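You operate a simulated robot arm through the tools that you are given. There is no shell and no other tool. Be economical: measure what you need, move in short steps, check, and stop when the job is done.

You are at the controls of a simulated robot arm. One attempt, no reset.

TASK
Take the purple stopper and leave it on the far corner of the island. Then fetch the green-grip tube marked "Y2" from the top of the far bench and set it on the top of the window bench. Then open the filters drawer, take the small plain beaker from the mix section of the filters drawer and leave it on the dark grey mat, then shut the drawer. Keep to this order. Set down upright: small plain beaker.

Only the result counts: the job must be done as asked and must still hold three seconds after the hand-in. Knocking over, shifting, dropping, spilling or breaking anything else fails it. Lids that push on must go on centred and level and be pressed home; caps that screw on are set level and turned clockwise until they are tight.

THE ROBOT
A 5-joint arm with a two-finger parallel gripper on a trunk, on a base that drives. Base frame: it is fixed to the floor where the robot stands at the start and does not move with it; the origin is under the middle of the robot, x ahead of it, y to its left, z up; the surface under the hand at the start is at about z = 850. Lengths are in mm, angles in rad, forces in N, time in s.
It reaches about 1134 mm from its shoulder. Its first joint turns from -2.601 to 2.601 rad. Places, roughly: dark grey mat [-3200, -1600, 900]; far corner of the island [-3400, -1400, 800]; filters drawer [-4500, -600, 700]; green-grip tube [250, 2250, 750]; small plain beaker [-4500, -750, 750]; top of the window bench [-2000, 2900, 800]. Payload 1.57 kg.
Tool frame: the origin (TCP) lies between the finger pads and is the grasp point; the fingertips stand 30 mm ahead of it; z points along the fingers, y is the line along which they close. The gripper opens to 110 mm. The fingers are 24 mm wide and 12 mm thick; the gripper's body (48 by 112 mm) begins 78 mm behind the TCP.
Orientation is that of the tool frame in the base frame, as a unit quaternion [w, x, y, z]. With the fingers straight down and closing along the base's y, the tool's x points along the base's -x, its y along +y and its z along -z.

THE INTERFACE
- The arm moves only by the tool apply_moves. Its argument "motion" is a list of rows, each a list of 7 numbers: the shift along the tool's x, y, z in mm, then the turn, a rotation vector about the tool's x, y, z in rad, then the closure, from 0 (fully open) to 1 (shut). In form: [[x, y, z, ax, ay, az, hand], ...]. A call has 1 to 12 rows; each row is the pose to reach, as a shift and turn from the pose commanded when the call began, along the tool's axes at that moment. A row lasts 0.2 s, in which the tool goes at most 50 mm and 0.15 rad; a call with a longer step from one row to the next is refused whole, and so is a gripper value outside its range. A pose out of reach is approached as far as the arm can. The call stops where the force on the tool passes 40 N (or 10 N more than at its start, if that is more) or the arm is blocked; 0.2 s more then pass. The fingers move at their own pace (about 72 mm/s each) and stop on an object; they squeeze with about 32 N. The grip force told is the motor's: it shows also when the fingers shut on nothing. Time passes only in rows, and 0.2 s behind the last, so rows that repeat a pose let the fingers close. It gives the time, the measured TCP pose, the force on the tool (base axes), the opening and the grip force at its end, in the units of the frame above (readings bear some noise), with the torque about the TCP (base axes, N m) and any sound that the robot's microphone picked up.
- Cameras (640 x 400 px; columns grow to the right, rows downward): "scene" is now at [28.8, 164.1, 1813.2]; the picture's right is [-0.26, -0.97, 0.00], its down [-0.70, 0.19, -0.69] and it looks along [0.67, -0.18, -0.72] (base axes); focal length 285 px, centre (320, 200). "wrist" rides on the gripper at [70, 16, -141] in the tool frame; the picture's right is [-0.23, 0.97, 0.00], its down [-0.86, -0.20, -0.48] and it looks along [-0.47, -0.11, 0.88] (tool axes); focal length 222 px, centre (320, 200). There is no depth. A picture from a camera that has moved, and an enlarged one, comes with that camera's place and axes in the base frame and with its lens. The place of the scene camera against the robot may be out by one fixed shift of up to 12 mm in any direction.
- grab_frame(camera): a new picture of that camera. The clock stands still meanwhile.
- raise_lower(by): slides the trunk up (or, below 0, down) by that many mm; the arm and the scene camera ride with it, the base frame stays. It gives what a move gives, with no picture.
- drive_base(legs): drives the robot by 1 to 6 legs, each [ahead, turn to the left] in mm and rad, along the robot's own axes; the way and the turn of a leg run together, so that a leg with both is an arc; at most 1500 mm and 3.142 rad a leg. The arm and the cameras ride along, it lands a little off, and it stops where it bumps. It gives what a move gives.
- aim_head(pan, tilt): turns the head with the scene camera to pan (to the left, within 2.705 rad either way) and tilt (down, from -0.506 to 1.204), counted from straight ahead of the robot. It gives what a move gives.
- inspect(camera, box): a new picture of the part [left, top, right, bottom] of that camera's present view, enlarged. The clock stands still meanwhile.
- sign_off(): hands the job in; it is judged then, once.

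Work in short steps. Places have to be worked out from the pictures, the camera data and where the tool is seen: move nearer, look again, correct. Check each grasp and each placing, and mend what went wrong. You have 165 turns and 112 pictures in all, those below and enlarged ones among them. Open the gripper and draw the arm clear of the work before you hand the job in, unless the task says otherwise; then end with one line.

The tools are called after ">>>" as a command line: name --pt "numbers of a row" for each row, then --argument value for the rest, lists and objects as JSON in quotes. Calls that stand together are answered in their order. apply_moves: Moves the arm, as the interface text tells. Its arguments: {"type":"object","properties":{"motion":{"type":"array"}},"required":["motion"]} The other tools are called the same way: raise_lower (by) slides the trunk up or down; drive_base (legs) drives the base; aim_head (pan, tilt) turns the head that bears the scene camera; grab_frame (camera) takes a picture; inspect (camera, box) takes an enlarged picture of a part of a camera's view; sign_off () hands the job in.

At the start:

```text
t: 0.0
eef_pos: [676.5, -35.3, 1087.8]
tcp_rot: [0.001, 0.006, 1.0, 0.0]
wrist_force: [0.4, 0.6, -0.4]
torque: [0.03, 0.02, -0.04]
width: 110.2
finger_force: 0.1
trunk travel left (down, up): [-820.0, 150.0]
robot x, y, heading: [-2.7, 10.3, 0.004]
head pan, tilt: [-0.264, 0.808]
```

scene: 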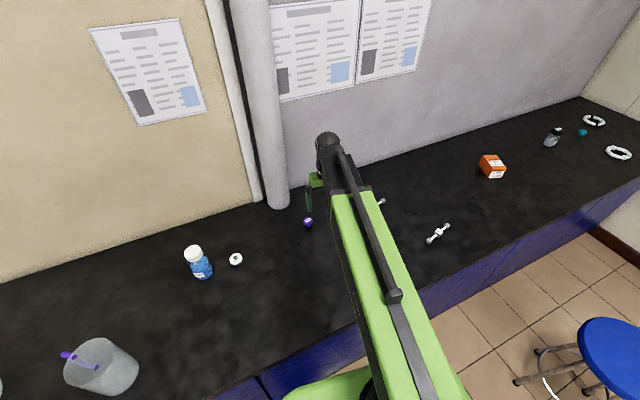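
wrist: 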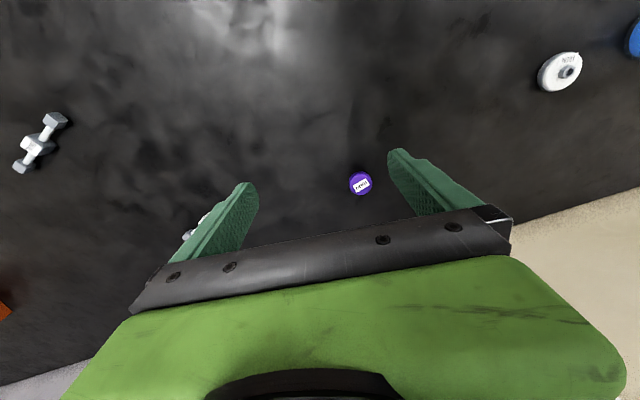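

The purple stopper shows in the wrist view at about (783, 12, 860). I'll enlarge both views of it.

>>> inspect --camera "wrist" --box '[300, 140, 420, 215]'

>>> inspect --camera "scene" --box '[260, 160, 400, 248]'

```text
5.33 times, centred on (360, 178) of wrist
camera zoom: at [607.8, -17.9, 1227.8], right [0.24, 0.97, 0.0], down [0.85, -0.21, 0.48], along [0.46, -0.11, -0.88], focal length 1185 px, centre (107, 320)
```

zoom: 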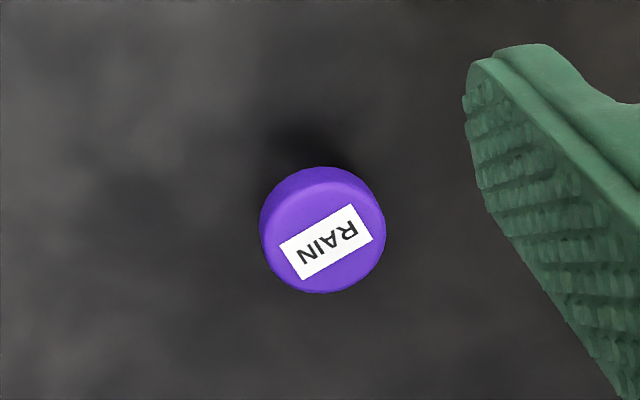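

```text
4.55 times, centred on (330, 204) of scene
camera zoom: at [28.8, 164.1, 1813.2], right [-0.26, -0.97, 0.0], down [-0.7, 0.19, -0.69], along [0.67, -0.18, -0.72], focal length 1294 px, centre (274, 182)
```

zoom: 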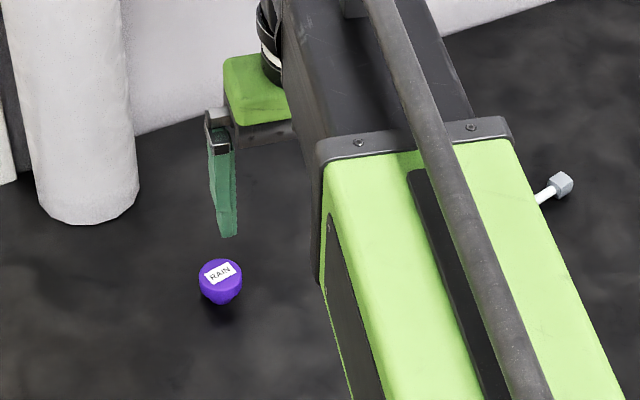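

The stopper is wide end up, about 39 mm across. I'll move above it and look again.

>>> apply_moves --pt "-33 16 30 0 0 0 0" --pt "-66 32 60 0 0 0 0" --pt "-99 47 88 0 0 0 0" --pt "-99 47 88 0 0 0 0"

>>> grab_frame --camera "wrist"

```text
t: 1.0
eef_pos: [775.1, 9.0, 1087.7]
tcp_rot: [0.0, 0.007, 1.0, 0.0]
wrist_force: [-0.2, -0.2, -0.5]
torque: [0.02, -0.03, 0.02]
width: 110.1
finger_force: 0.0
out of reach, approached as far as the arm can: row 1, 2, 3, 4
trunk travel left (down, up): [-820.0, 150.0]
robot x, y, heading: [-2.8, 17.2, 0.001]
head pan, tilt: [-0.264, 0.808]
```

```text
107 pictures are left
camera wrist: at [705.6, 27.6, 1228.1], right [0.24, 0.97, 0.0], down [0.85, -0.21, 0.48], along [0.46, -0.11, -0.88], focal length 222 px, centre (320, 200)
```

wrist: 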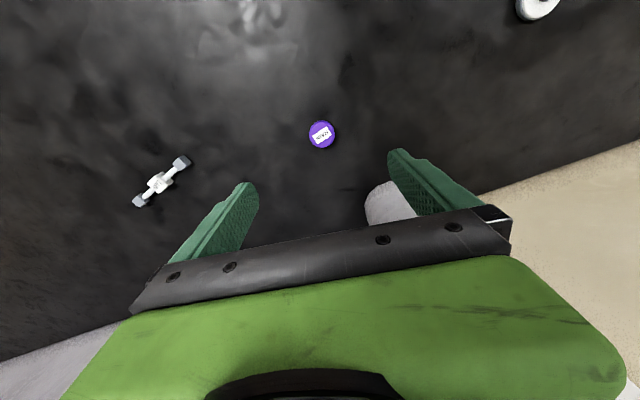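

The stopper is at about (776, 13), nearly under the TCP. The arm can't go lower on its own, so I'll lower the trunk.

>>> raise_lower --by -140

>>> grab_frame --camera "wrist"

```text
t: 2.7
eef_pos: [774.6, 8.2, 947.4]
tcp_rot: [0.0, 0.006, 1.0, 0.0]
wrist_force: [0.0, -0.1, 0.5]
torque: [-0.03, 0.02, 0.0]
width: 110.1
finger_force: 0.1
trunk travel left (down, up): [-680.0, 290.0]
robot x, y, heading: [-3.5, 9.8, -0.005]
head pan, tilt: [-0.264, 0.808]
```

```text
106 pictures are left
camera wrist: at [705.7, 27.4, 1087.9], right [0.24, 0.97, 0.0], down [0.85, -0.21, 0.48], along [0.46, -0.11, -0.88], focal length 222 px, centre (320, 200)
```

wrist: 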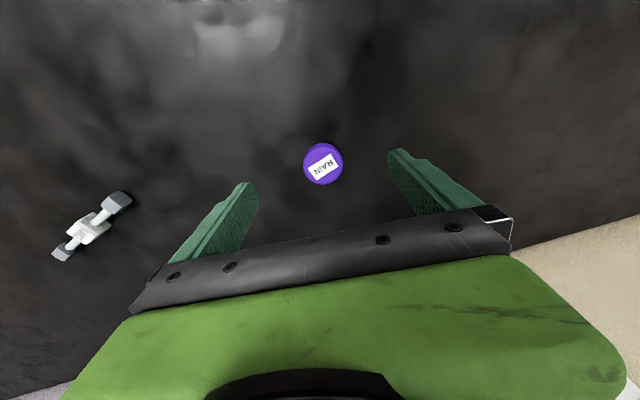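

Two views put the stopper's top at (775, 14, 881). I'll nudge y by +5 and lower 64.

>>> apply_moves --pt "0 5 0 0 0 0 0" --pt "0 5 0 0 0 0 0"

>>> raise_lower --by -64

>>> apply_moves --pt "0 0 0 0 0 0 0.4" --pt "0 0 0 0 0 0 0.8" --pt "0 0 0 0 0 0 1" --pt "0 0 0 0 0 0 1" --pt "0 0 0 0 0 0 1"

>>> grab_frame --camera "wrist"

```text
t: 3.3
eef_pos: [774.3, 14.8, 946.6]
tcp_rot: [0.001, 0.007, 1.0, 0.0]
wrist_force: [0.0, 0.5, 0.5]
torque: [0.0, -0.02, 0.0]
width: 109.7
finger_force: 0.0
trunk travel left (down, up): [-680.0, 290.0]
robot x, y, heading: [-1.1, 12.1, -0.002]
head pan, tilt: [-0.264, 0.808]
```

```text
t: 4.3
eef_pos: [773.5, 15.3, 882.8]
tcp_rot: [0.0, 0.006, 1.0, 0.001]
wrist_force: [0.0, 0.1, -0.6]
torque: [0.03, 0.0, 0.0]
width: 110.0
finger_force: 0.1
trunk travel left (down, up): [-616.0, 354.0]
robot x, y, heading: [-3.1, 11.4, 0.002]
head pan, tilt: [-0.264, 0.808]
```

```text
t: 5.5
eef_pos: [773.4, 14.9, 882.7]
tcp_rot: [0.0, 0.006, 1.0, 0.0]
wrist_force: [0.6, -0.7, 0.9]
torque: [-0.01, -0.01, 0.04]
width: 36.6
finger_force: 31.9
trunk travel left (down, up): [-616.0, 354.0]
robot x, y, heading: [-1.2, 14.6, 0.004]
head pan, tilt: [-0.264, 0.808]
```

```text
105 pictures are left
camera wrist: at [705.5, 32.3, 1023.9], right [0.24, 0.97, 0.0], down [0.85, -0.21, 0.48], along [0.46, -0.11, -0.88], focal length 222 px, centre (320, 200)
```

wrist: 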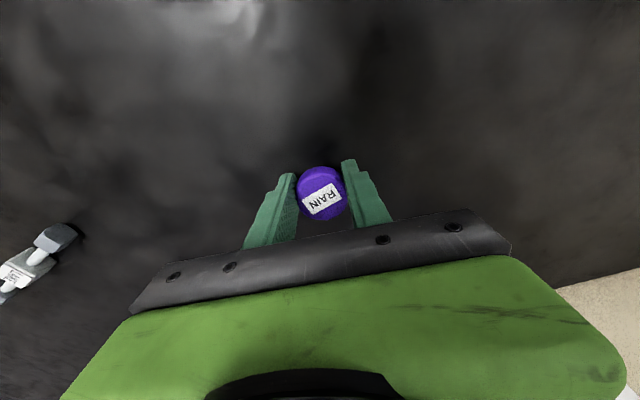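

The stopper is gripped. I'll lift it and draw the arm back from the wall and pipe.

>>> raise_lower --by 270

>>> apply_moves --pt "45 0 0 0 0 0 1" --pt "90 0 0 0 0 0 1" --pt "135 0 0 0 0 0 1" --pt "180 0 0 0 0 0 1" --pt "225 0 0 0 0 0 1" --pt "270 0 0 0 0 0 1" --pt "315 0 0 0 0 0 1" --pt "360 0 0 0 0 0 1"

>>> grab_frame --camera "wrist"

>>> aim_head --pan 2.7 --tilt 0.4

>>> grab_frame --camera "scene"

>>> aim_head --pan -2.7 --tilt 0.4

>>> grab_frame --camera "scene"

```text
t: 8.2
eef_pos: [774.6, 15.8, 1153.5]
tcp_rot: [-0.001, 0.006, 1.0, 0.0]
wrist_force: [0.0, -0.9, -0.1]
torque: [0.0, -0.01, 0.0]
width: 36.3
finger_force: 32.2
trunk travel left (down, up): [-886.0, 84.0]
robot x, y, heading: [-1.7, 14.1, -0.006]
head pan, tilt: [-0.264, 0.808]
```

```text
t: 10.1
eef_pos: [571.4, 19.1, 1152.6]
tcp_rot: [-0.002, 0.006, 1.0, 0.0]
wrist_force: [-1.1, -0.2, -0.2]
torque: [0.01, 0.04, 0.03]
width: 36.4
finger_force: 32.5
out of reach, approached as far as the arm can: row 5, 6, 7, 8
trunk travel left (down, up): [-886.0, 84.0]
robot x, y, heading: [-4.1, 12.7, -0.001]
head pan, tilt: [-0.264, 0.808]
```

```text
104 pictures are left
camera wrist: at [502.5, 36.2, 1294.0], right [0.24, 0.97, 0.0], down [0.85, -0.21, 0.48], along [0.46, -0.11, -0.88], focal length 222 px, centre (320, 200)
```

wrist: 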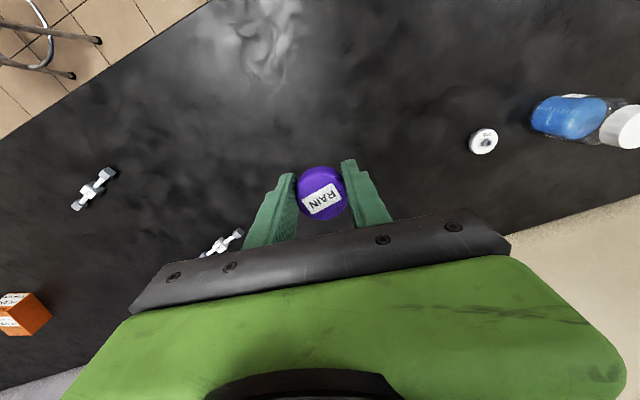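

```text
t: 12.6
eef_pos: [572.3, 17.4, 1153.5]
tcp_rot: [-0.001, 0.006, 1.0, 0.0]
wrist_force: [-0.3, 0.1, 0.9]
torque: [-0.06, -0.03, 0.01]
width: 36.9
finger_force: 31.8
trunk travel left (down, up): [-886.0, 84.0]
robot x, y, heading: [-1.3, 12.2, 0.002]
head pan, tilt: [2.7, 0.4]
```

```text
103 pictures are left
camera scene: at [-132.4, 224.7, 1915.0], right [0.43, 0.9, 0.0], down [0.35, -0.17, -0.92], along [-0.83, 0.39, -0.39], focal length 285 px, centre (320, 200)
```

scene: 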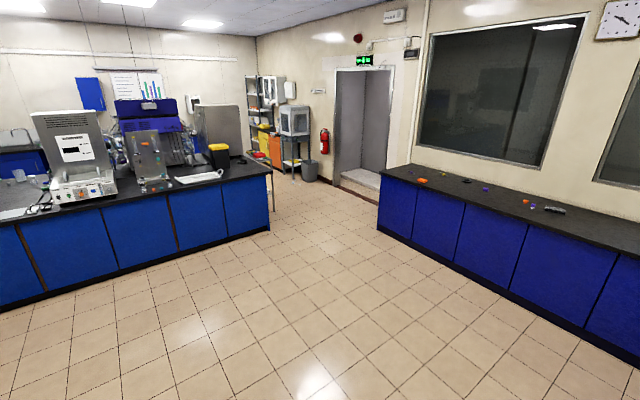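

```text
t: 16.8
eef_pos: [570.9, 18.3, 1154.1]
tcp_rot: [-0.001, 0.006, 1.0, 0.0]
wrist_force: [1.3, -0.1, -0.3]
torque: [-0.04, 0.0, -0.01]
width: 36.4
finger_force: 31.7
trunk travel left (down, up): [-886.0, 84.0]
robot x, y, heading: [-1.4, 14.2, -0.003]
head pan, tilt: [-2.7, 0.4]
```

```text
102 pictures are left
camera scene: at [-132.4, 145.4, 1915.0], right [-0.43, 0.9, 0.0], down [0.35, 0.17, -0.92], along [-0.83, -0.39, -0.39], focal length 285 px, centre (320, 200)
```

scene: 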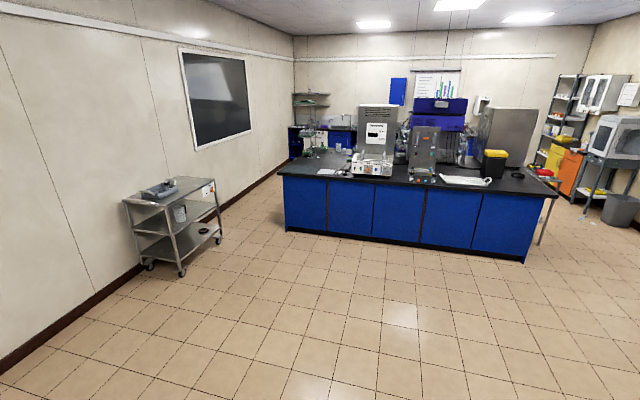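

I have a rough room map, turned about 0.2 rad from the base frame. I'll zoom in on the island's left end to find the corner mark and mat.

>>> inspect --camera "scene" --box '[260, 85, 420, 185]'

>>> inspect --camera "scene" --box '[400, 85, 560, 185]'

```text
4.00 times, centred on (340, 135) of scene
camera zoom: at [-132.4, 145.4, 1915.0], right [-0.43, 0.9, 0.0], down [0.35, 0.17, -0.92], along [-0.83, -0.39, -0.39], focal length 1139 px, centre (240, 460)
```

zoom: 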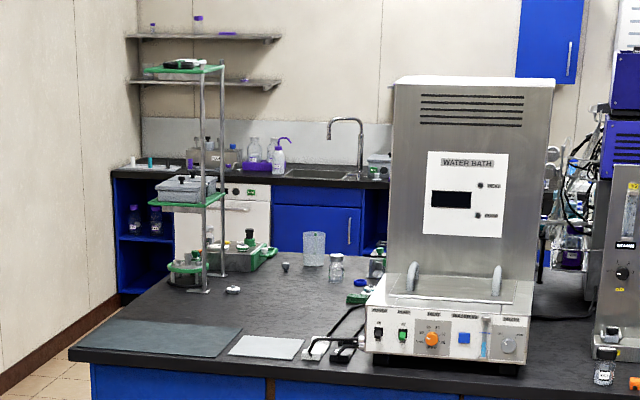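

```text
4.00 times, centred on (480, 135) of scene
camera zoom: at [-132.4, 145.4, 1915.0], right [-0.43, 0.9, 0.0], down [0.35, 0.17, -0.92], along [-0.83, -0.39, -0.39], focal length 1139 px, centre (-320, 460)
```

zoom: 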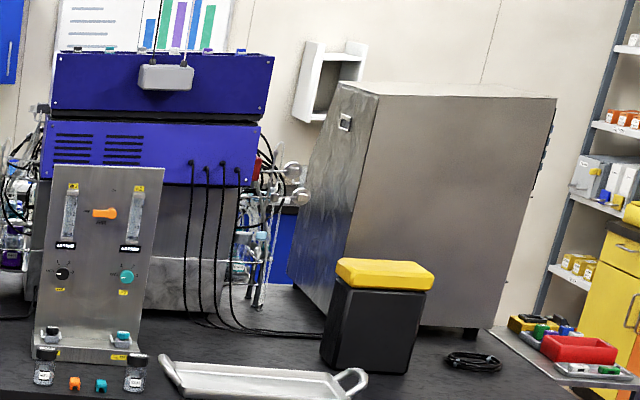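

The dark mat lies at the island's near-left end, about (-3150, -1570), with a pale pad beside it. I'll back off the bench, turn right and drive towards the island's near side.

>>> drive_base --legs '[[-200, 0], [0, -2.641], [1300, 0], [1150, 0], [0, -0.3]]'

>>> aim_head --pan 0.1 --tilt 0.6

>>> grab_frame --camera "scene"

```text
t: 37.5
eef_pos: [-2980.6, -1249.7, 1154.9]
tcp_rot: [0.0, 0.996, 0.087, 0.0]
wrist_force: [0.8, 0.1, -0.9]
torque: [-0.02, 0.0, 0.01]
width: 36.5
finger_force: 31.9
trunk travel left (down, up): [-886.0, 84.0]
robot x, y, heading: [-2421.0, -1137.9, -2.953]
head pan, tilt: [-2.7, 0.4]
```

```text
t: 40.0
eef_pos: [-2981.4, -1248.6, 1153.8]
tcp_rot: [-0.001, 0.996, 0.087, 0.001]
wrist_force: [-0.2, -0.6, 0.4]
torque: [0.01, 0.0, 0.01]
width: 36.6
finger_force: 31.7
trunk travel left (down, up): [-886.0, 84.0]
robot x, y, heading: [-2422.3, -1140.8, -2.955]
head pan, tilt: [0.099, 0.6]
```

```text
99 pictures are left
camera scene: at [-2428.7, -1320.1, 1896.8], right [-0.28, 0.96, 0.0], down [0.54, 0.16, -0.83], along [-0.79, -0.23, -0.56], focal length 285 px, centre (320, 200)
```

scene: 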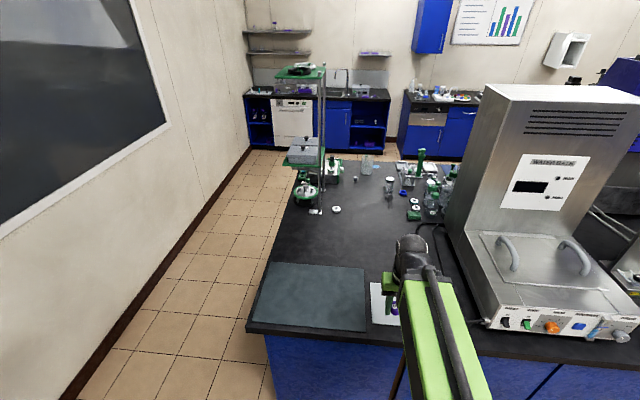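

The open island top by the mat is in view. I'll zoom in to look for a mark for "far corner" and to see the pale pad.

>>> inspect --camera "scene" --box '[240, 140, 480, 290]'

>>> inspect --camera "scene" --box '[230, 230, 430, 355]'

>>> grab_frame --camera "wrist"

```text
2.67 times, centred on (360, 215) of scene
camera zoom: at [-2428.7, -1320.1, 1896.8], right [-0.28, 0.96, 0.0], down [0.54, 0.16, -0.83], along [-0.79, -0.23, -0.56], focal length 760 px, centre (213, 160)
```

zoom: 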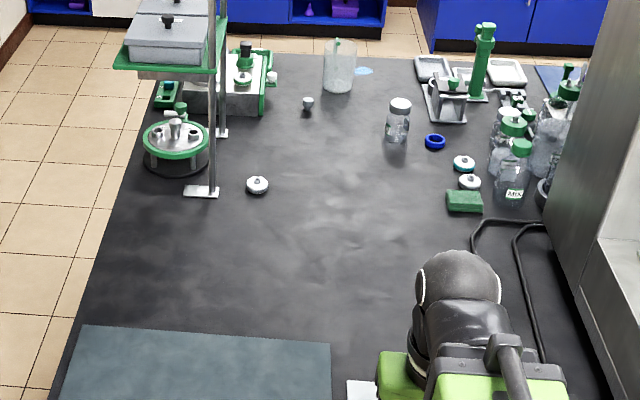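

```text
3.20 times, centred on (330, 292) of scene
camera zoom: at [-2428.7, -1320.1, 1896.8], right [-0.28, 0.96, 0.0], down [0.54, 0.16, -0.83], along [-0.79, -0.23, -0.56], focal length 911 px, centre (288, -96)
```

zoom: 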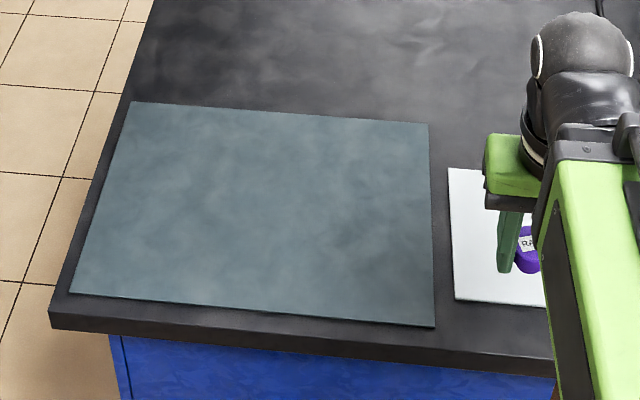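

```text
96 pictures are left
camera wrist: at [-2909.3, -1252.9, 1294.0], right [-0.05, -1.0, 0.0], down [-0.88, 0.05, 0.48], along [-0.48, 0.03, -0.88], focal length 222 px, centre (320, 200)
```

wrist: 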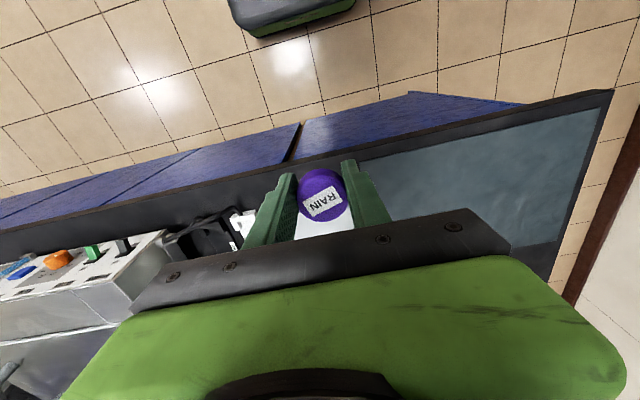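

No mark is visible. The mat's far-right corner is at about (-3376, -1378), so I'll set the stopper just beyond it, near (-3425, -1395). I'll drive 230 closer first.

>>> drive_base --legs '[[230, 0]]'

```text
t: 41.7
eef_pos: [-3211.4, -1291.4, 1152.1]
tcp_rot: [0.0, 0.996, 0.086, 0.002]
wrist_force: [0.2, -0.5, -0.8]
torque: [-0.01, 0.0, -0.03]
width: 36.7
finger_force: 31.8
trunk travel left (down, up): [-886.0, 84.0]
robot x, y, heading: [-2646.2, -1180.1, -2.959]
head pan, tilt: [0.099, 0.6]
```

Now I'll move the TCP over the target spot.

>>> apply_moves --pt "-38 11 0 0 0 0 1" --pt "-76 22 0 0 0 0 1" --pt "-114 33 0 0 0 0 1" --pt "-152 44 0 0 0 0 1" --pt "-190 55 0 0 0 0 1" --pt "-228 65 0 0 0 0 1" --pt "-228 65 0 0 0 0 1"

>>> grab_frame --camera "wrist"

>>> grab_frame --camera "scene"

```text
t: 43.3
eef_pos: [-3421.0, -1393.8, 1153.7]
tcp_rot: [0.0, 0.996, 0.085, 0.002]
wrist_force: [-0.5, -0.1, -0.2]
torque: [-0.02, -0.01, 0.01]
width: 36.5
finger_force: 31.7
trunk travel left (down, up): [-886.0, 84.0]
robot x, y, heading: [-2654.0, -1183.9, -2.955]
head pan, tilt: [0.099, 0.6]
```

```text
95 pictures are left
camera wrist: at [-3349.5, -1396.6, 1294.2], right [-0.06, -1.0, 0.0], down [-0.88, 0.05, 0.48], along [-0.48, 0.03, -0.88], focal length 222 px, centre (320, 200)
```

wrist: 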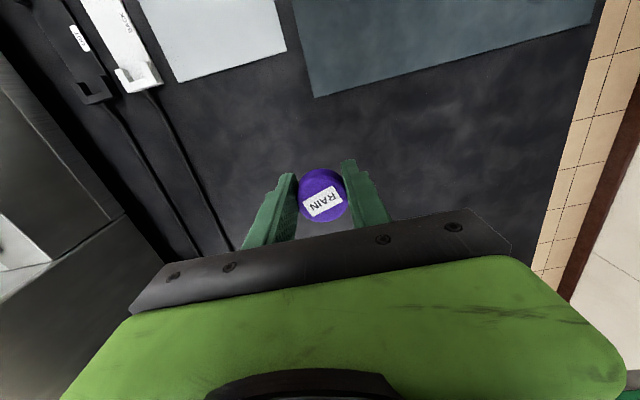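

```text
94 pictures are left
camera scene: at [-2656.5, -1362.9, 1896.8], right [-0.28, 0.96, 0.0], down [0.54, 0.16, -0.83], along [-0.79, -0.23, -0.56], focal length 285 px, centre (320, 200)
```

scene: 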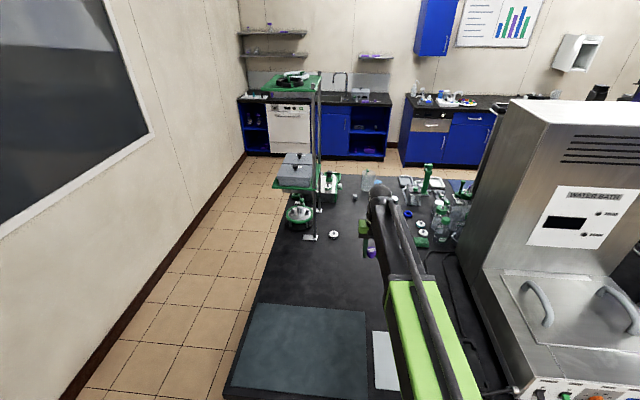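

The target spot is clear, just off the mat's corner. I'll lower in stages and watch the force.

>>> raise_lower --by -235

>>> grab_frame --camera "wrist"

```text
t: 45.7
eef_pos: [-3421.7, -1393.3, 917.7]
tcp_rot: [0.0, 0.996, 0.087, 0.001]
wrist_force: [0.3, -0.4, -0.4]
torque: [-0.01, 0.01, -0.03]
width: 36.6
finger_force: 31.8
trunk travel left (down, up): [-651.0, 319.0]
robot x, y, heading: [-2645.7, -1182.8, -2.957]
head pan, tilt: [0.099, 0.6]
```

```text
93 pictures are left
camera wrist: at [-3349.7, -1396.6, 1059.0], right [-0.06, -1.0, 0.0], down [-0.88, 0.05, 0.48], along [-0.48, 0.03, -0.88], focal length 222 px, centre (320, 200)
```

wrist: 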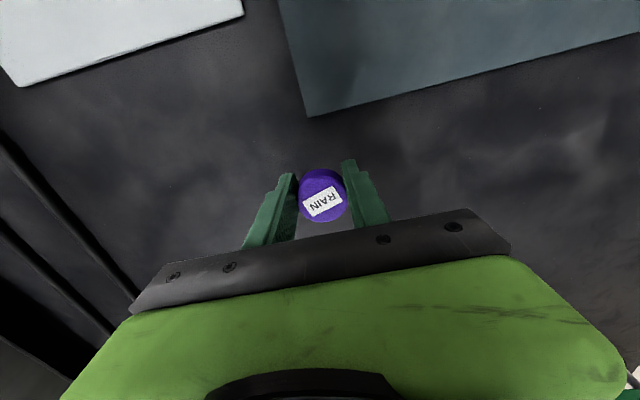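

Triangulating the mat corner gives a surface at z≈850, so release should be at TCP≈883. I'll lower 30.

>>> raise_lower --by -30

>>> raise_lower --by -4

```text
t: 46.5
eef_pos: [-3422.7, -1393.4, 888.1]
tcp_rot: [0.0, 0.996, 0.086, 0.001]
wrist_force: [-0.3, 0.1, -0.7]
torque: [0.02, 0.0, -0.02]
width: 36.6
finger_force: 31.9
trunk travel left (down, up): [-621.0, 349.0]
robot x, y, heading: [-2646.0, -1180.9, -2.955]
head pan, tilt: [0.099, 0.6]
```

```text
t: 47.0
eef_pos: [-3421.8, -1391.9, 884.7]
tcp_rot: [0.0, 0.996, 0.086, 0.001]
wrist_force: [0.5, 0.5, -0.8]
torque: [-0.02, -0.01, 0.01]
width: 36.7
finger_force: 32.4
trunk travel left (down, up): [-617.0, 353.0]
robot x, y, heading: [-2646.5, -1176.6, -2.955]
head pan, tilt: [0.099, 0.6]
```

Still no contact at 884.7, so I'll go down 1 mm at a time and read the force.

>>> raise_lower --by -1.5

>>> raise_lower --by -1

```text
t: 47.5
eef_pos: [-3421.5, -1392.8, 883.0]
tcp_rot: [0.0, 0.996, 0.086, 0.001]
wrist_force: [-2.1, -0.9, 4.0]
torque: [-0.01, 0.1, 0.0]
width: 36.6
finger_force: 31.9
trunk travel left (down, up): [-616.0, 354.0]
robot x, y, heading: [-2646.4, -1178.2, -2.957]
head pan, tilt: [0.099, 0.6]
```

```text
t: 48.0
eef_pos: [-3422.1, -1393.2, 882.6]
tcp_rot: [0.0, 0.996, 0.086, -0.001]
wrist_force: [-5.7, -1.7, 18.0]
torque: [-0.05, 0.33, 0.04]
width: 36.1
finger_force: 32.0
trunk travel left (down, up): [-615.0, 355.0]
robot x, y, heading: [-2649.3, -1181.0, -2.954]
head pan, tilt: [0.099, 0.6]
```

Contact at 882.6, so the stopper is resting on the surface. I'll open the fingers and raise the trunk.

>>> apply_moves --pt "0 0 0 0 0 0 0.6" --pt "0 0 0 0 0 0 0.4" --pt "0 0 0 0 0 0 0.3" --pt "0 0 0 0 0 0 0.3"

>>> raise_lower --by 250

>>> grab_frame --camera "wrist"

```text
t: 49.0
eef_pos: [-3421.8, -1393.8, 881.7]
tcp_rot: [0.0, 0.996, 0.085, 0.0]
wrist_force: [0.7, 1.0, 0.9]
torque: [0.01, 0.02, 0.01]
width: 77.1
finger_force: 0.3
trunk travel left (down, up): [-615.0, 355.0]
robot x, y, heading: [-2646.3, -1180.4, -2.956]
head pan, tilt: [0.099, 0.6]
```

```text
t: 51.6
eef_pos: [-3421.7, -1393.3, 1131.8]
tcp_rot: [0.001, 0.996, 0.086, 0.001]
wrist_force: [0.4, -0.3, -0.7]
torque: [0.01, 0.0, 0.0]
width: 77.1
finger_force: 0.0
trunk travel left (down, up): [-865.0, 105.0]
robot x, y, heading: [-2649.2, -1181.7, -2.954]
head pan, tilt: [0.099, 0.6]
```

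```text
92 pictures are left
camera wrist: at [-3349.7, -1396.7, 1272.4], right [-0.06, -1.0, 0.0], down [-0.88, 0.05, 0.48], along [-0.48, 0.03, -0.88], focal length 222 px, centre (320, 200)
```

wrist: 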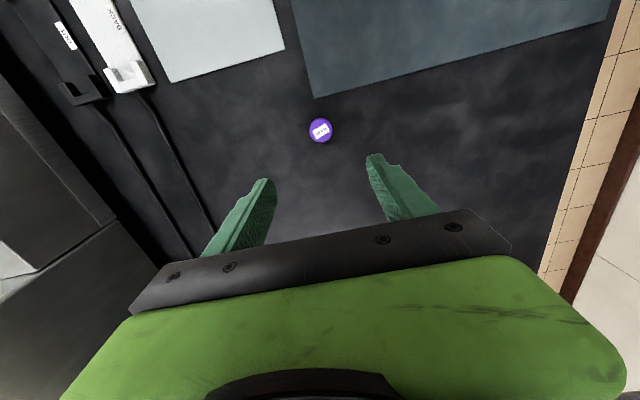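

The stopper stands upright at the spot. Next I'll retract, back away, turn right and drive towards the far bench's left part.

>>> apply_moves --pt "45 -4 0 0 0 0 0" --pt "90 -8 0 0 0 0 0" --pt "135 -12 0 0 0 0 0" --pt "180 -17 0 0 0 0 0" --pt "220 -21 0 0 0 0 0"

>>> drive_base --legs '[[-500, 0], [0, -2.264], [1400, 0], [1400, 0]]'

>>> aim_head --pan -0.6 --tilt 0.5

>>> grab_frame --camera "scene"

```text
t: 52.8
eef_pos: [-3208.1, -1333.9, 1132.2]
tcp_rot: [0.0, 0.996, 0.087, 0.001]
wrist_force: [-0.7, -0.2, 0.7]
torque: [0.0, 0.02, 0.01]
width: 110.2
finger_force: 0.0
trunk travel left (down, up): [-865.0, 105.0]
robot x, y, heading: [-2645.6, -1184.0, -2.955]
head pan, tilt: [0.099, 0.6]
```

```text
t: 74.3
eef_pos: [-570.5, 1897.3, 1131.1]
tcp_rot: [0.0, -0.503, 0.864, 0.0]
wrist_force: [-0.5, -0.1, -0.5]
torque: [0.01, 0.02, -0.01]
width: 109.9
finger_force: 0.0
trunk travel left (down, up): [-865.0, 105.0]
robot x, y, heading: [-813.4, 1365.0, 1.067]
head pan, tilt: [0.099, 0.6]
```

```text
t: 75.4
eef_pos: [-569.7, 1898.2, 1131.0]
tcp_rot: [-0.001, -0.503, 0.865, 0.0]
wrist_force: [0.2, -1.1, -0.4]
torque: [0.04, -0.03, -0.01]
width: 109.8
finger_force: 0.0
trunk travel left (down, up): [-865.0, 105.0]
robot x, y, heading: [-811.4, 1365.1, 1.066]
head pan, tilt: [-0.6, 0.499]
```

```text
91 pictures are left
camera scene: at [-901.8, 1451.9, 1884.3], right [0.45, -0.89, 0.0], down [-0.43, -0.21, -0.88], along [0.79, 0.39, -0.48], focal length 285 px, centre (320, 200)
```

scene: 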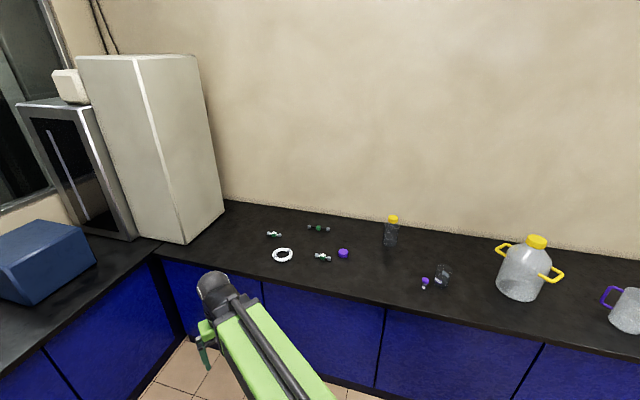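

Three small green-grip tubes are lying on the far bench. I'll zoom in to read their labels.

>>> inspect --camera "scene" --box '[256, 218, 352, 278]'

```text
6.67 times, centred on (304, 248) of scene
camera zoom: at [-901.8, 1451.9, 1884.3], right [0.45, -0.89, 0.0], down [-0.43, -0.21, -0.88], along [0.79, 0.39, -0.48], focal length 1899 px, centre (427, -120)
```

zoom: 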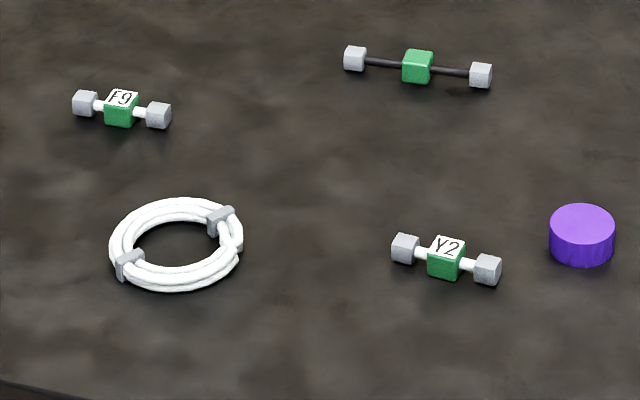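

Y2 lies at about (202, 1988), its axis nearly along base y. I'll drive 570 ahead, then turn to face the bench.

>>> drive_base --legs '[[570, 0], [0, -0.866]]'

>>> aim_head --pan 0.2 --tilt 0.7

>>> grab_frame --camera "scene"

>>> grab_frame --camera "wrist"

```text
t: 80.8
eef_pos: [27.5, 2018.3, 1131.6]
tcp_rot: [-0.001, -0.092, 0.996, 0.002]
wrist_force: [0.6, -0.4, 0.2]
torque: [0.08, 0.03, 0.0]
width: 110.1
finger_force: 0.0
trunk travel left (down, up): [-865.0, 105.0]
robot x, y, heading: [-530.8, 1833.3, 0.213]
head pan, tilt: [-0.6, 0.499]
```

```text
t: 82.0
eef_pos: [27.6, 2019.3, 1130.7]
tcp_rot: [0.0, -0.092, 0.996, 0.0]
wrist_force: [0.0, -0.1, 0.6]
torque: [-0.01, -0.01, -0.02]
width: 109.9
finger_force: 0.0
trunk travel left (down, up): [-865.0, 105.0]
robot x, y, heading: [-531.6, 1840.0, 0.201]
head pan, tilt: [0.201, 0.7]
```

```text
89 pictures are left
camera scene: at [-531.4, 2028.4, 1866.7], right [0.39, -0.92, 0.0], down [-0.59, -0.25, -0.77], along [0.7, 0.3, -0.64], focal length 285 px, centre (320, 200)
```

scene: 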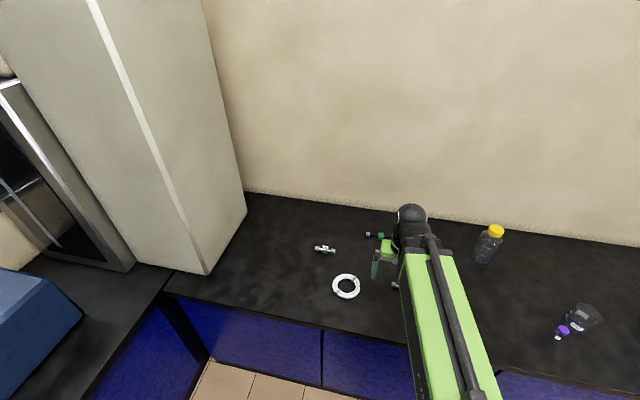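

```text
88 pictures are left
camera wrist: at [-44.1, 2023.6, 1272.6], right [0.04, 1.0, 0.0], down [0.88, -0.04, 0.48], along [0.48, -0.02, -0.88], focal length 222 px, centre (320, 200)
```

wrist: 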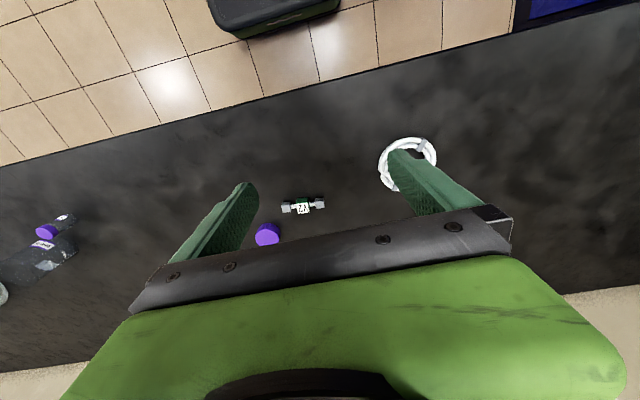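

The wrist view puts Y2 at (194, 1977). I'll move above it and spin the hand so the fingers close along base x.

>>> apply_moves --pt "-16 -7 0 0 0 -0.148 0" --pt "-31 -14 0 0 0 -0.296 0" --pt "-47 -22 0 0 0 -0.444 0" --pt "-62 -29 0 0 0 -0.592 0" --pt "-78 -36 0 0 0 -0.74 0" --pt "-94 -43 0 0 0 -0.888 0" --pt "-109 -50 0 0 0 -1.036 0" --pt "-125 -57 0 0 0 -1.184 0" --pt "-140 -65 0 0 0 -1.332 0" --pt "-156 -72 0 0 0 -1.48 0" --pt "-156 -72 0 0 0 -1.48 0"

>>> raise_lower --by -130

>>> grab_frame --camera "wrist"

```text
t: 84.4
eef_pos: [193.1, 1978.3, 1132.1]
tcp_rot: [0.001, 0.741, -0.672, 0.0]
wrist_force: [0.9, 0.6, -0.6]
torque: [-0.02, -0.04, 0.0]
width: 109.9
finger_force: 0.1
trunk travel left (down, up): [-865.0, 105.0]
robot x, y, heading: [-531.8, 1835.3, 0.206]
head pan, tilt: [0.201, 0.7]
```

```text
t: 86.0
eef_pos: [192.1, 1977.8, 1000.2]
tcp_rot: [0.001, 0.739, -0.673, -0.002]
wrist_force: [-0.7, -0.1, 0.2]
torque: [0.01, -0.01, 0.0]
width: 110.1
finger_force: 0.1
trunk travel left (down, up): [-735.0, 235.0]
robot x, y, heading: [-531.6, 1840.0, 0.203]
head pan, tilt: [0.201, 0.7]
```

```text
87 pictures are left
camera wrist: at [184.6, 1907.9, 1142.5], right [-0.99, 0.13, 0.0], down [0.12, 0.87, 0.48], along [0.06, 0.47, -0.88], focal length 222 px, centre (320, 200)
```

wrist: 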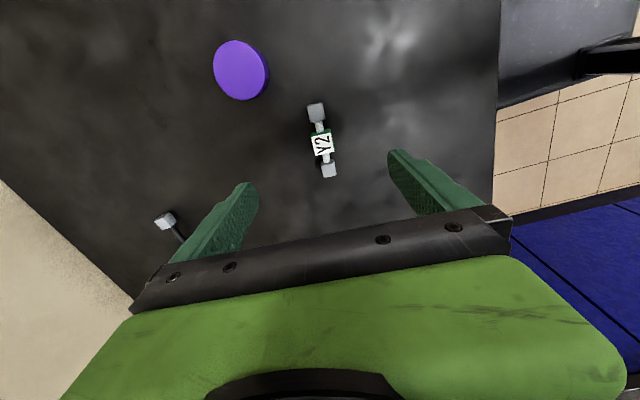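

Y2 is aligned and centred under the hand. I'll lower to TCP 883 and close.

>>> raise_lower --by -117

>>> apply_moves --pt "0 0 0 0 0 0 0.4" --pt "0 0 0 0 0 0 0.8" --pt "0 0 0 0 0 0 1" --pt "0 0 0 0 0 0 1" --pt "0 0 0 0 0 0 1" --pt "0 0 0 0 0 0 1"

>>> grab_frame --camera "wrist"

```text
t: 87.4
eef_pos: [194.0, 1978.5, 885.0]
tcp_rot: [0.001, 0.74, -0.673, -0.001]
wrist_force: [0.0, 0.3, -0.6]
torque: [0.01, 0.0, -0.01]
width: 110.3
finger_force: 0.1
trunk travel left (down, up): [-618.0, 352.0]
robot x, y, heading: [-528.5, 1835.7, 0.204]
head pan, tilt: [0.201, 0.7]
```

```text
t: 88.8
eef_pos: [193.6, 1978.0, 885.1]
tcp_rot: [0.0, 0.739, -0.673, 0.0]
wrist_force: [0.1, 1.7, 1.5]
torque: [0.0, -0.02, 0.02]
width: 24.6
finger_force: 32.3
trunk travel left (down, up): [-618.0, 352.0]
robot x, y, heading: [-530.1, 1836.7, 0.203]
head pan, tilt: [0.201, 0.7]
```

```text
86 pictures are left
camera wrist: at [184.6, 1907.9, 1025.4], right [-0.99, 0.13, 0.0], down [0.12, 0.87, 0.48], along [0.06, 0.47, -0.88], focal length 222 px, centre (320, 200)
```

wrist: 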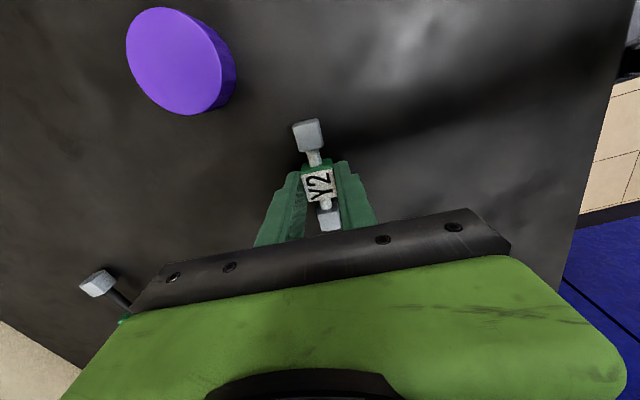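

Y2 is gripped at 24.6 mm. I'll lift, retract, and drive to the window bench.

>>> raise_lower --by 260

>>> apply_moves --pt "9 44 0 0 0 0 1" --pt "18 88 0 0 0 0 1" --pt "27 132 0 0 0 0 1" --pt "30 150 0 0 0 0 1"

>>> drive_base --legs '[[-300, 0], [0, 2.577], [1080, 0]]'

>>> aim_head --pan -0.9 --tilt 0.6

>>> grab_frame --camera "scene"

>>> grab_frame --camera "wrist"

```text
t: 91.5
eef_pos: [193.6, 1978.5, 1143.9]
tcp_rot: [0.0, 0.739, -0.673, -0.001]
wrist_force: [0.0, 0.4, 0.0]
torque: [-0.01, -0.03, 0.0]
width: 24.8
finger_force: 31.5
trunk travel left (down, up): [-878.0, 92.0]
robot x, y, heading: [-527.0, 1839.7, 0.202]
head pan, tilt: [0.201, 0.7]
```

```text
t: 92.5
eef_pos: [47.6, 1934.9, 1144.3]
tcp_rot: [0.0, 0.74, -0.673, 0.0]
wrist_force: [0.6, -0.3, -0.6]
torque: [0.01, -0.04, -0.01]
width: 24.5
finger_force: 32.0
trunk travel left (down, up): [-878.0, 92.0]
robot x, y, heading: [-526.2, 1830.7, 0.209]
head pan, tilt: [0.201, 0.7]
```

```text
t: 105.8
eef_pos: [-2397.2, 2338.8, 1144.6]
tcp_rot: [0.001, 0.842, 0.539, 0.0]
wrist_force: [0.4, -0.2, -0.7]
torque: [-0.03, 0.02, -0.01]
width: 24.8
finger_force: 31.7
trunk travel left (down, up): [-878.0, 92.0]
robot x, y, heading: [-1854.0, 2129.5, 2.809]
head pan, tilt: [0.201, 0.7]
```

```text
t: 107.2
eef_pos: [-2398.0, 2338.7, 1146.0]
tcp_rot: [0.001, 0.843, 0.538, 0.001]
wrist_force: [-0.5, -0.1, -0.3]
torque: [-0.01, -0.02, 0.01]
width: 25.0
finger_force: 32.3
trunk travel left (down, up): [-878.0, 92.0]
robot x, y, heading: [-1851.7, 2127.0, 2.811]
head pan, tilt: [-0.901, 0.6]
```

```text
85 pictures are left
camera scene: at [-1894.9, 2038.0, 1888.2], right [0.94, 0.33, 0.0], down [0.19, -0.53, -0.83], along [-0.27, 0.78, -0.56], focal length 285 px, centre (320, 200)
```

scene: 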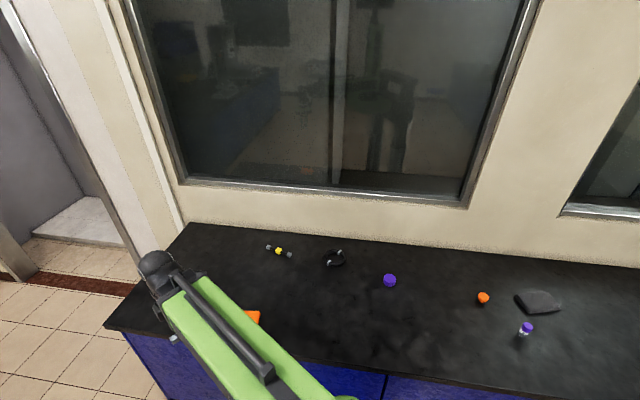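

```text
84 pictures are left
camera wrist: at [-2353.4, 2396.5, 1285.4], right [0.79, -0.61, 0.0], down [-0.54, -0.69, 0.48], along [-0.29, -0.38, -0.88], focal length 222 px, centre (320, 200)
```

wrist: 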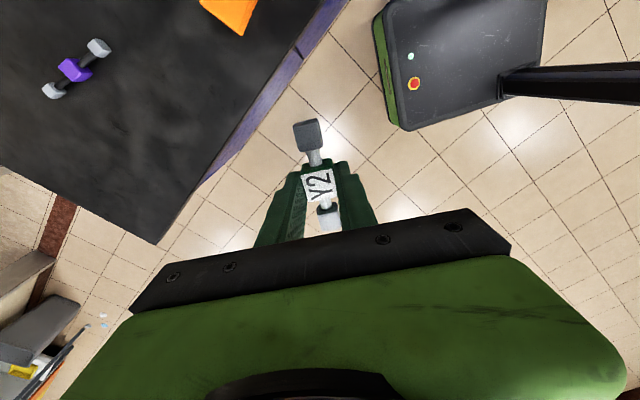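

The window bench has a clear spot near (-2000, 2830). I'll turn right to face it.

>>> drive_base --legs '[[0, -1.01]]'

>>> grab_frame --camera "wrist"

```text
t: 110.1
eef_pos: [-1964.1, 2703.7, 1143.0]
tcp_rot: [0.002, 0.998, 0.067, 0.0]
wrist_force: [0.1, 0.8, -0.2]
torque: [-0.07, 0.02, 0.0]
width: 24.7
finger_force: 31.9
trunk travel left (down, up): [-878.0, 92.0]
robot x, y, heading: [-1824.0, 2133.0, 1.813]
head pan, tilt: [-0.901, 0.6]
```

```text
83 pictures are left
camera wrist: at [-1892.0, 2697.7, 1284.3], right [-0.1, -1.0, 0.0], down [-0.87, 0.09, 0.48], along [-0.48, 0.04, -0.88], focal length 222 px, centre (320, 200)
```

wrist: 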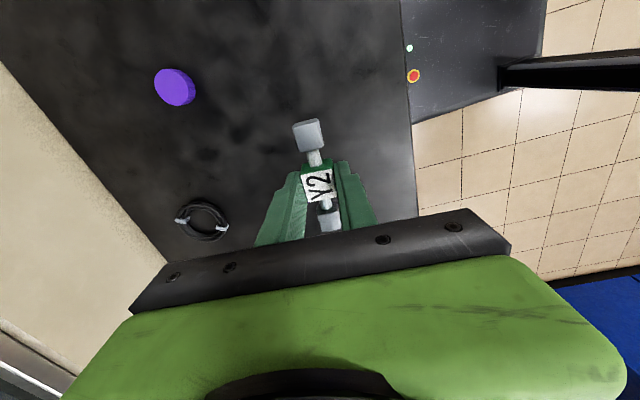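

I'll move 120 further over the bench, then lower in stages.

>>> apply_moves --pt "-3 -41 0 0 0 0 1" --pt "-6 -82 0 0 0 0 1" --pt "-9 -122 0 0 0 0 1" --pt "-9 -122 0 0 0 0 1"

>>> raise_lower --by -225

>>> raise_lower --by -25

>>> grab_frame --camera "wrist"

```text
t: 111.1
eef_pos: [-1991.5, 2819.7, 1144.9]
tcp_rot: [0.001, 0.998, 0.067, 0.001]
wrist_force: [-0.6, -0.1, -0.4]
torque: [0.05, -0.02, -0.03]
width: 25.1
finger_force: 32.3
trunk travel left (down, up): [-878.0, 92.0]
robot x, y, heading: [-1823.6, 2134.3, 1.81]
head pan, tilt: [-0.901, 0.6]
```

```text
t: 113.5
eef_pos: [-1990.4, 2820.9, 920.1]
tcp_rot: [0.001, 0.998, 0.066, 0.0]
wrist_force: [0.0, 0.2, -0.1]
torque: [0.01, 0.01, 0.0]
width: 24.9
finger_force: 31.4
trunk travel left (down, up): [-653.0, 317.0]
robot x, y, heading: [-1820.8, 2132.3, 1.813]
head pan, tilt: [-0.901, 0.6]
```

```text
t: 114.2
eef_pos: [-1991.2, 2820.4, 895.4]
tcp_rot: [0.001, 0.998, 0.066, 0.0]
wrist_force: [-0.8, 0.2, 0.2]
torque: [0.02, 0.01, 0.06]
width: 24.6
finger_force: 32.2
trunk travel left (down, up): [-628.0, 342.0]
robot x, y, heading: [-1821.3, 2135.5, 1.811]
head pan, tilt: [-0.901, 0.6]
```

```text
82 pictures are left
camera wrist: at [-1918.5, 2814.4, 1035.4], right [-0.1, -1.0, 0.0], down [-0.87, 0.09, 0.48], along [-0.48, 0.04, -0.88], focal length 222 px, centre (320, 200)
```

wrist: 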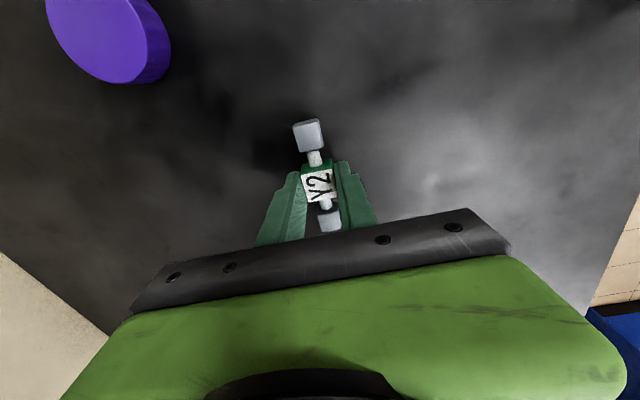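

No contact yet at 895. I'll finish the descent in small steps.

>>> raise_lower --by -8

>>> raise_lower --by -2

>>> raise_lower --by -1

```text
t: 114.8
eef_pos: [-1989.7, 2820.8, 886.3]
tcp_rot: [0.001, 0.998, 0.065, 0.0]
wrist_force: [0.5, 0.3, -0.6]
torque: [0.01, -0.01, -0.04]
width: 24.9
finger_force: 31.7
trunk travel left (down, up): [-620.0, 350.0]
robot x, y, heading: [-1823.1, 2132.2, 1.814]
head pan, tilt: [-0.901, 0.6]
```

```text
t: 115.3
eef_pos: [-1990.8, 2820.5, 885.0]
tcp_rot: [0.001, 0.998, 0.066, 0.0]
wrist_force: [0.0, -0.7, -0.3]
torque: [0.01, 0.03, -0.03]
width: 24.8
finger_force: 31.9
trunk travel left (down, up): [-618.0, 352.0]
robot x, y, heading: [-1819.5, 2133.2, 1.813]
head pan, tilt: [-0.901, 0.6]
```

```text
t: 115.8
eef_pos: [-1990.5, 2820.4, 884.6]
tcp_rot: [-0.001, 0.998, 0.065, 0.0]
wrist_force: [-0.1, 4.2, 14.5]
torque: [0.14, 0.0, -0.01]
width: 24.9
finger_force: 32.4
trunk travel left (down, up): [-617.0, 353.0]
robot x, y, heading: [-1820.7, 2135.1, 1.814]
head pan, tilt: [-0.901, 0.6]
```

Y2 has contact, so I'll release, raise and check.

>>> apply_moves --pt "0 0 0 0 0 0 0.7" --pt "0 0 0 0 0 0 0.5" --pt "0 0 0 0 0 0 0.4" --pt "0 0 0 0 0 0 0.4"

>>> raise_lower --by 250

>>> grab_frame --camera "wrist"

```text
t: 116.8
eef_pos: [-1991.0, 2820.5, 884.8]
tcp_rot: [0.0, 0.998, 0.066, 0.0]
wrist_force: [-0.3, 0.6, 0.4]
torque: [-0.02, -0.04, -0.01]
width: 65.7
finger_force: 0.2
trunk travel left (down, up): [-617.0, 353.0]
robot x, y, heading: [-1825.3, 2136.0, 1.813]
head pan, tilt: [-0.901, 0.6]
```

```text
t: 119.4
eef_pos: [-1990.3, 2820.8, 1132.9]
tcp_rot: [0.001, 0.998, 0.067, 0.0]
wrist_force: [-0.1, 0.2, 0.3]
torque: [0.01, 0.01, -0.01]
width: 66.0
finger_force: 0.1
trunk travel left (down, up): [-867.0, 103.0]
robot x, y, heading: [-1822.5, 2133.5, 1.817]
head pan, tilt: [-0.901, 0.6]
```

```text
81 pictures are left
camera wrist: at [-1918.5, 2814.4, 1274.4], right [-0.1, -1.0, 0.0], down [-0.87, 0.09, 0.48], along [-0.48, 0.04, -0.88], focal length 222 px, centre (320, 200)
```

wrist: 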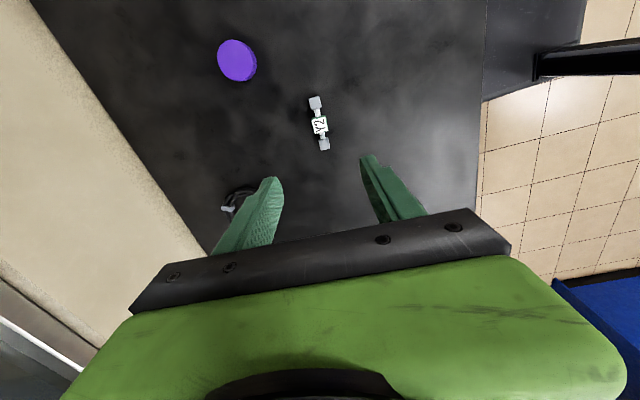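

Y2 is down and clear. The filters drawer seems to be on the island's far side, so I'll look along the right-hand route there.

>>> aim_head --pan 1.6 --tilt 0.35

>>> grab_frame --camera "scene"

```text
t: 121.6
eef_pos: [-1991.7, 2819.9, 1133.2]
tcp_rot: [0.001, 0.998, 0.066, 0.0]
wrist_force: [-0.2, -0.3, -0.4]
torque: [0.02, 0.02, 0.0]
width: 66.2
finger_force: 0.0
trunk travel left (down, up): [-867.0, 103.0]
robot x, y, heading: [-1822.6, 2131.2, 1.812]
head pan, tilt: [1.6, 0.351]
```

```text
80 pictures are left
camera scene: at [-2067.8, 2025.8, 1900.0], right [-0.27, 0.96, 0.0], down [0.33, 0.09, -0.94], along [-0.9, -0.25, -0.34], focal length 285 px, centre (320, 200)
```

scene: 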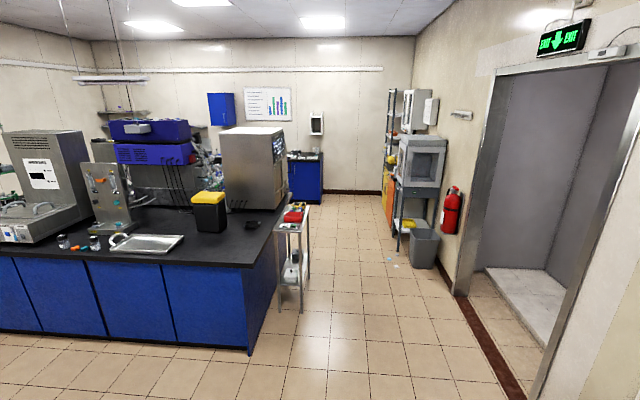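

The right-hand aisle is clear, about 900 wide between the cart and shelves. I'll retract the arm and drive around that way.

>>> apply_moves --pt "10 40 0 0 0 0 0" --pt "15 80 0 0 0 0 0" --pt "18 125 0 0 0 0 0"

>>> drive_base --legs '[[-300, 0], [0, 1.33], [1000, 0], [900, 0], [0, 0.2], [800, 0]]'

>>> aim_head --pan 0.6 --tilt 0.4

>>> grab_frame --camera "scene"

```text
t: 122.4
eef_pos: [-1954.0, 2695.1, 1134.3]
tcp_rot: [0.0, 0.998, 0.067, 0.0]
wrist_force: [-0.3, -0.5, -0.3]
torque: [0.04, -0.03, 0.0]
width: 110.2
finger_force: 0.0
trunk travel left (down, up): [-867.0, 103.0]
robot x, y, heading: [-1822.3, 2136.1, 1.813]
head pan, tilt: [1.6, 0.351]
```

```text
t: 141.5
eef_pos: [-4998.4, 1614.1, 1133.6]
tcp_rot: [0.001, 0.683, 0.731, 0.001]
wrist_force: [-0.6, 0.8, -1.1]
torque: [0.0, -0.02, -0.02]
width: 109.9
finger_force: 0.0
trunk travel left (down, up): [-867.0, 103.0]
robot x, y, heading: [-4426.9, 1715.1, -2.963]
head pan, tilt: [1.6, 0.351]
```

```text
t: 142.7
eef_pos: [-4998.4, 1613.2, 1133.2]
tcp_rot: [0.0, 0.683, 0.73, 0.001]
wrist_force: [-0.5, -0.5, 0.0]
torque: [-0.01, -0.02, 0.01]
width: 110.3
finger_force: 0.2
trunk travel left (down, up): [-867.0, 103.0]
robot x, y, heading: [-4429.2, 1711.3, -2.956]
head pan, tilt: [0.6, 0.4]
```

```text
79 pictures are left
camera scene: at [-4418.8, 1487.0, 1895.5], right [-0.7, 0.71, 0.0], down [0.28, 0.27, -0.92], along [-0.65, -0.65, -0.39], focal length 285 px, centre (320, 200)
```

scene: 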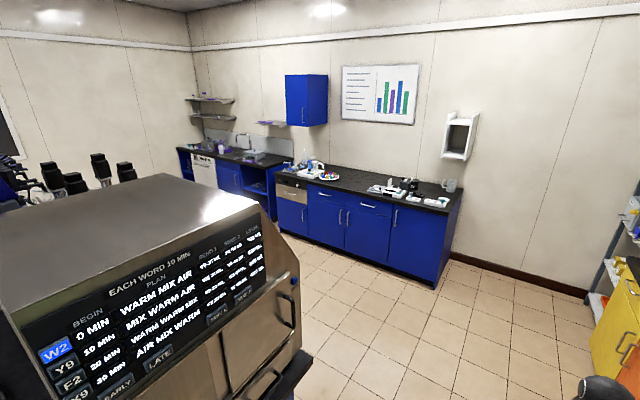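

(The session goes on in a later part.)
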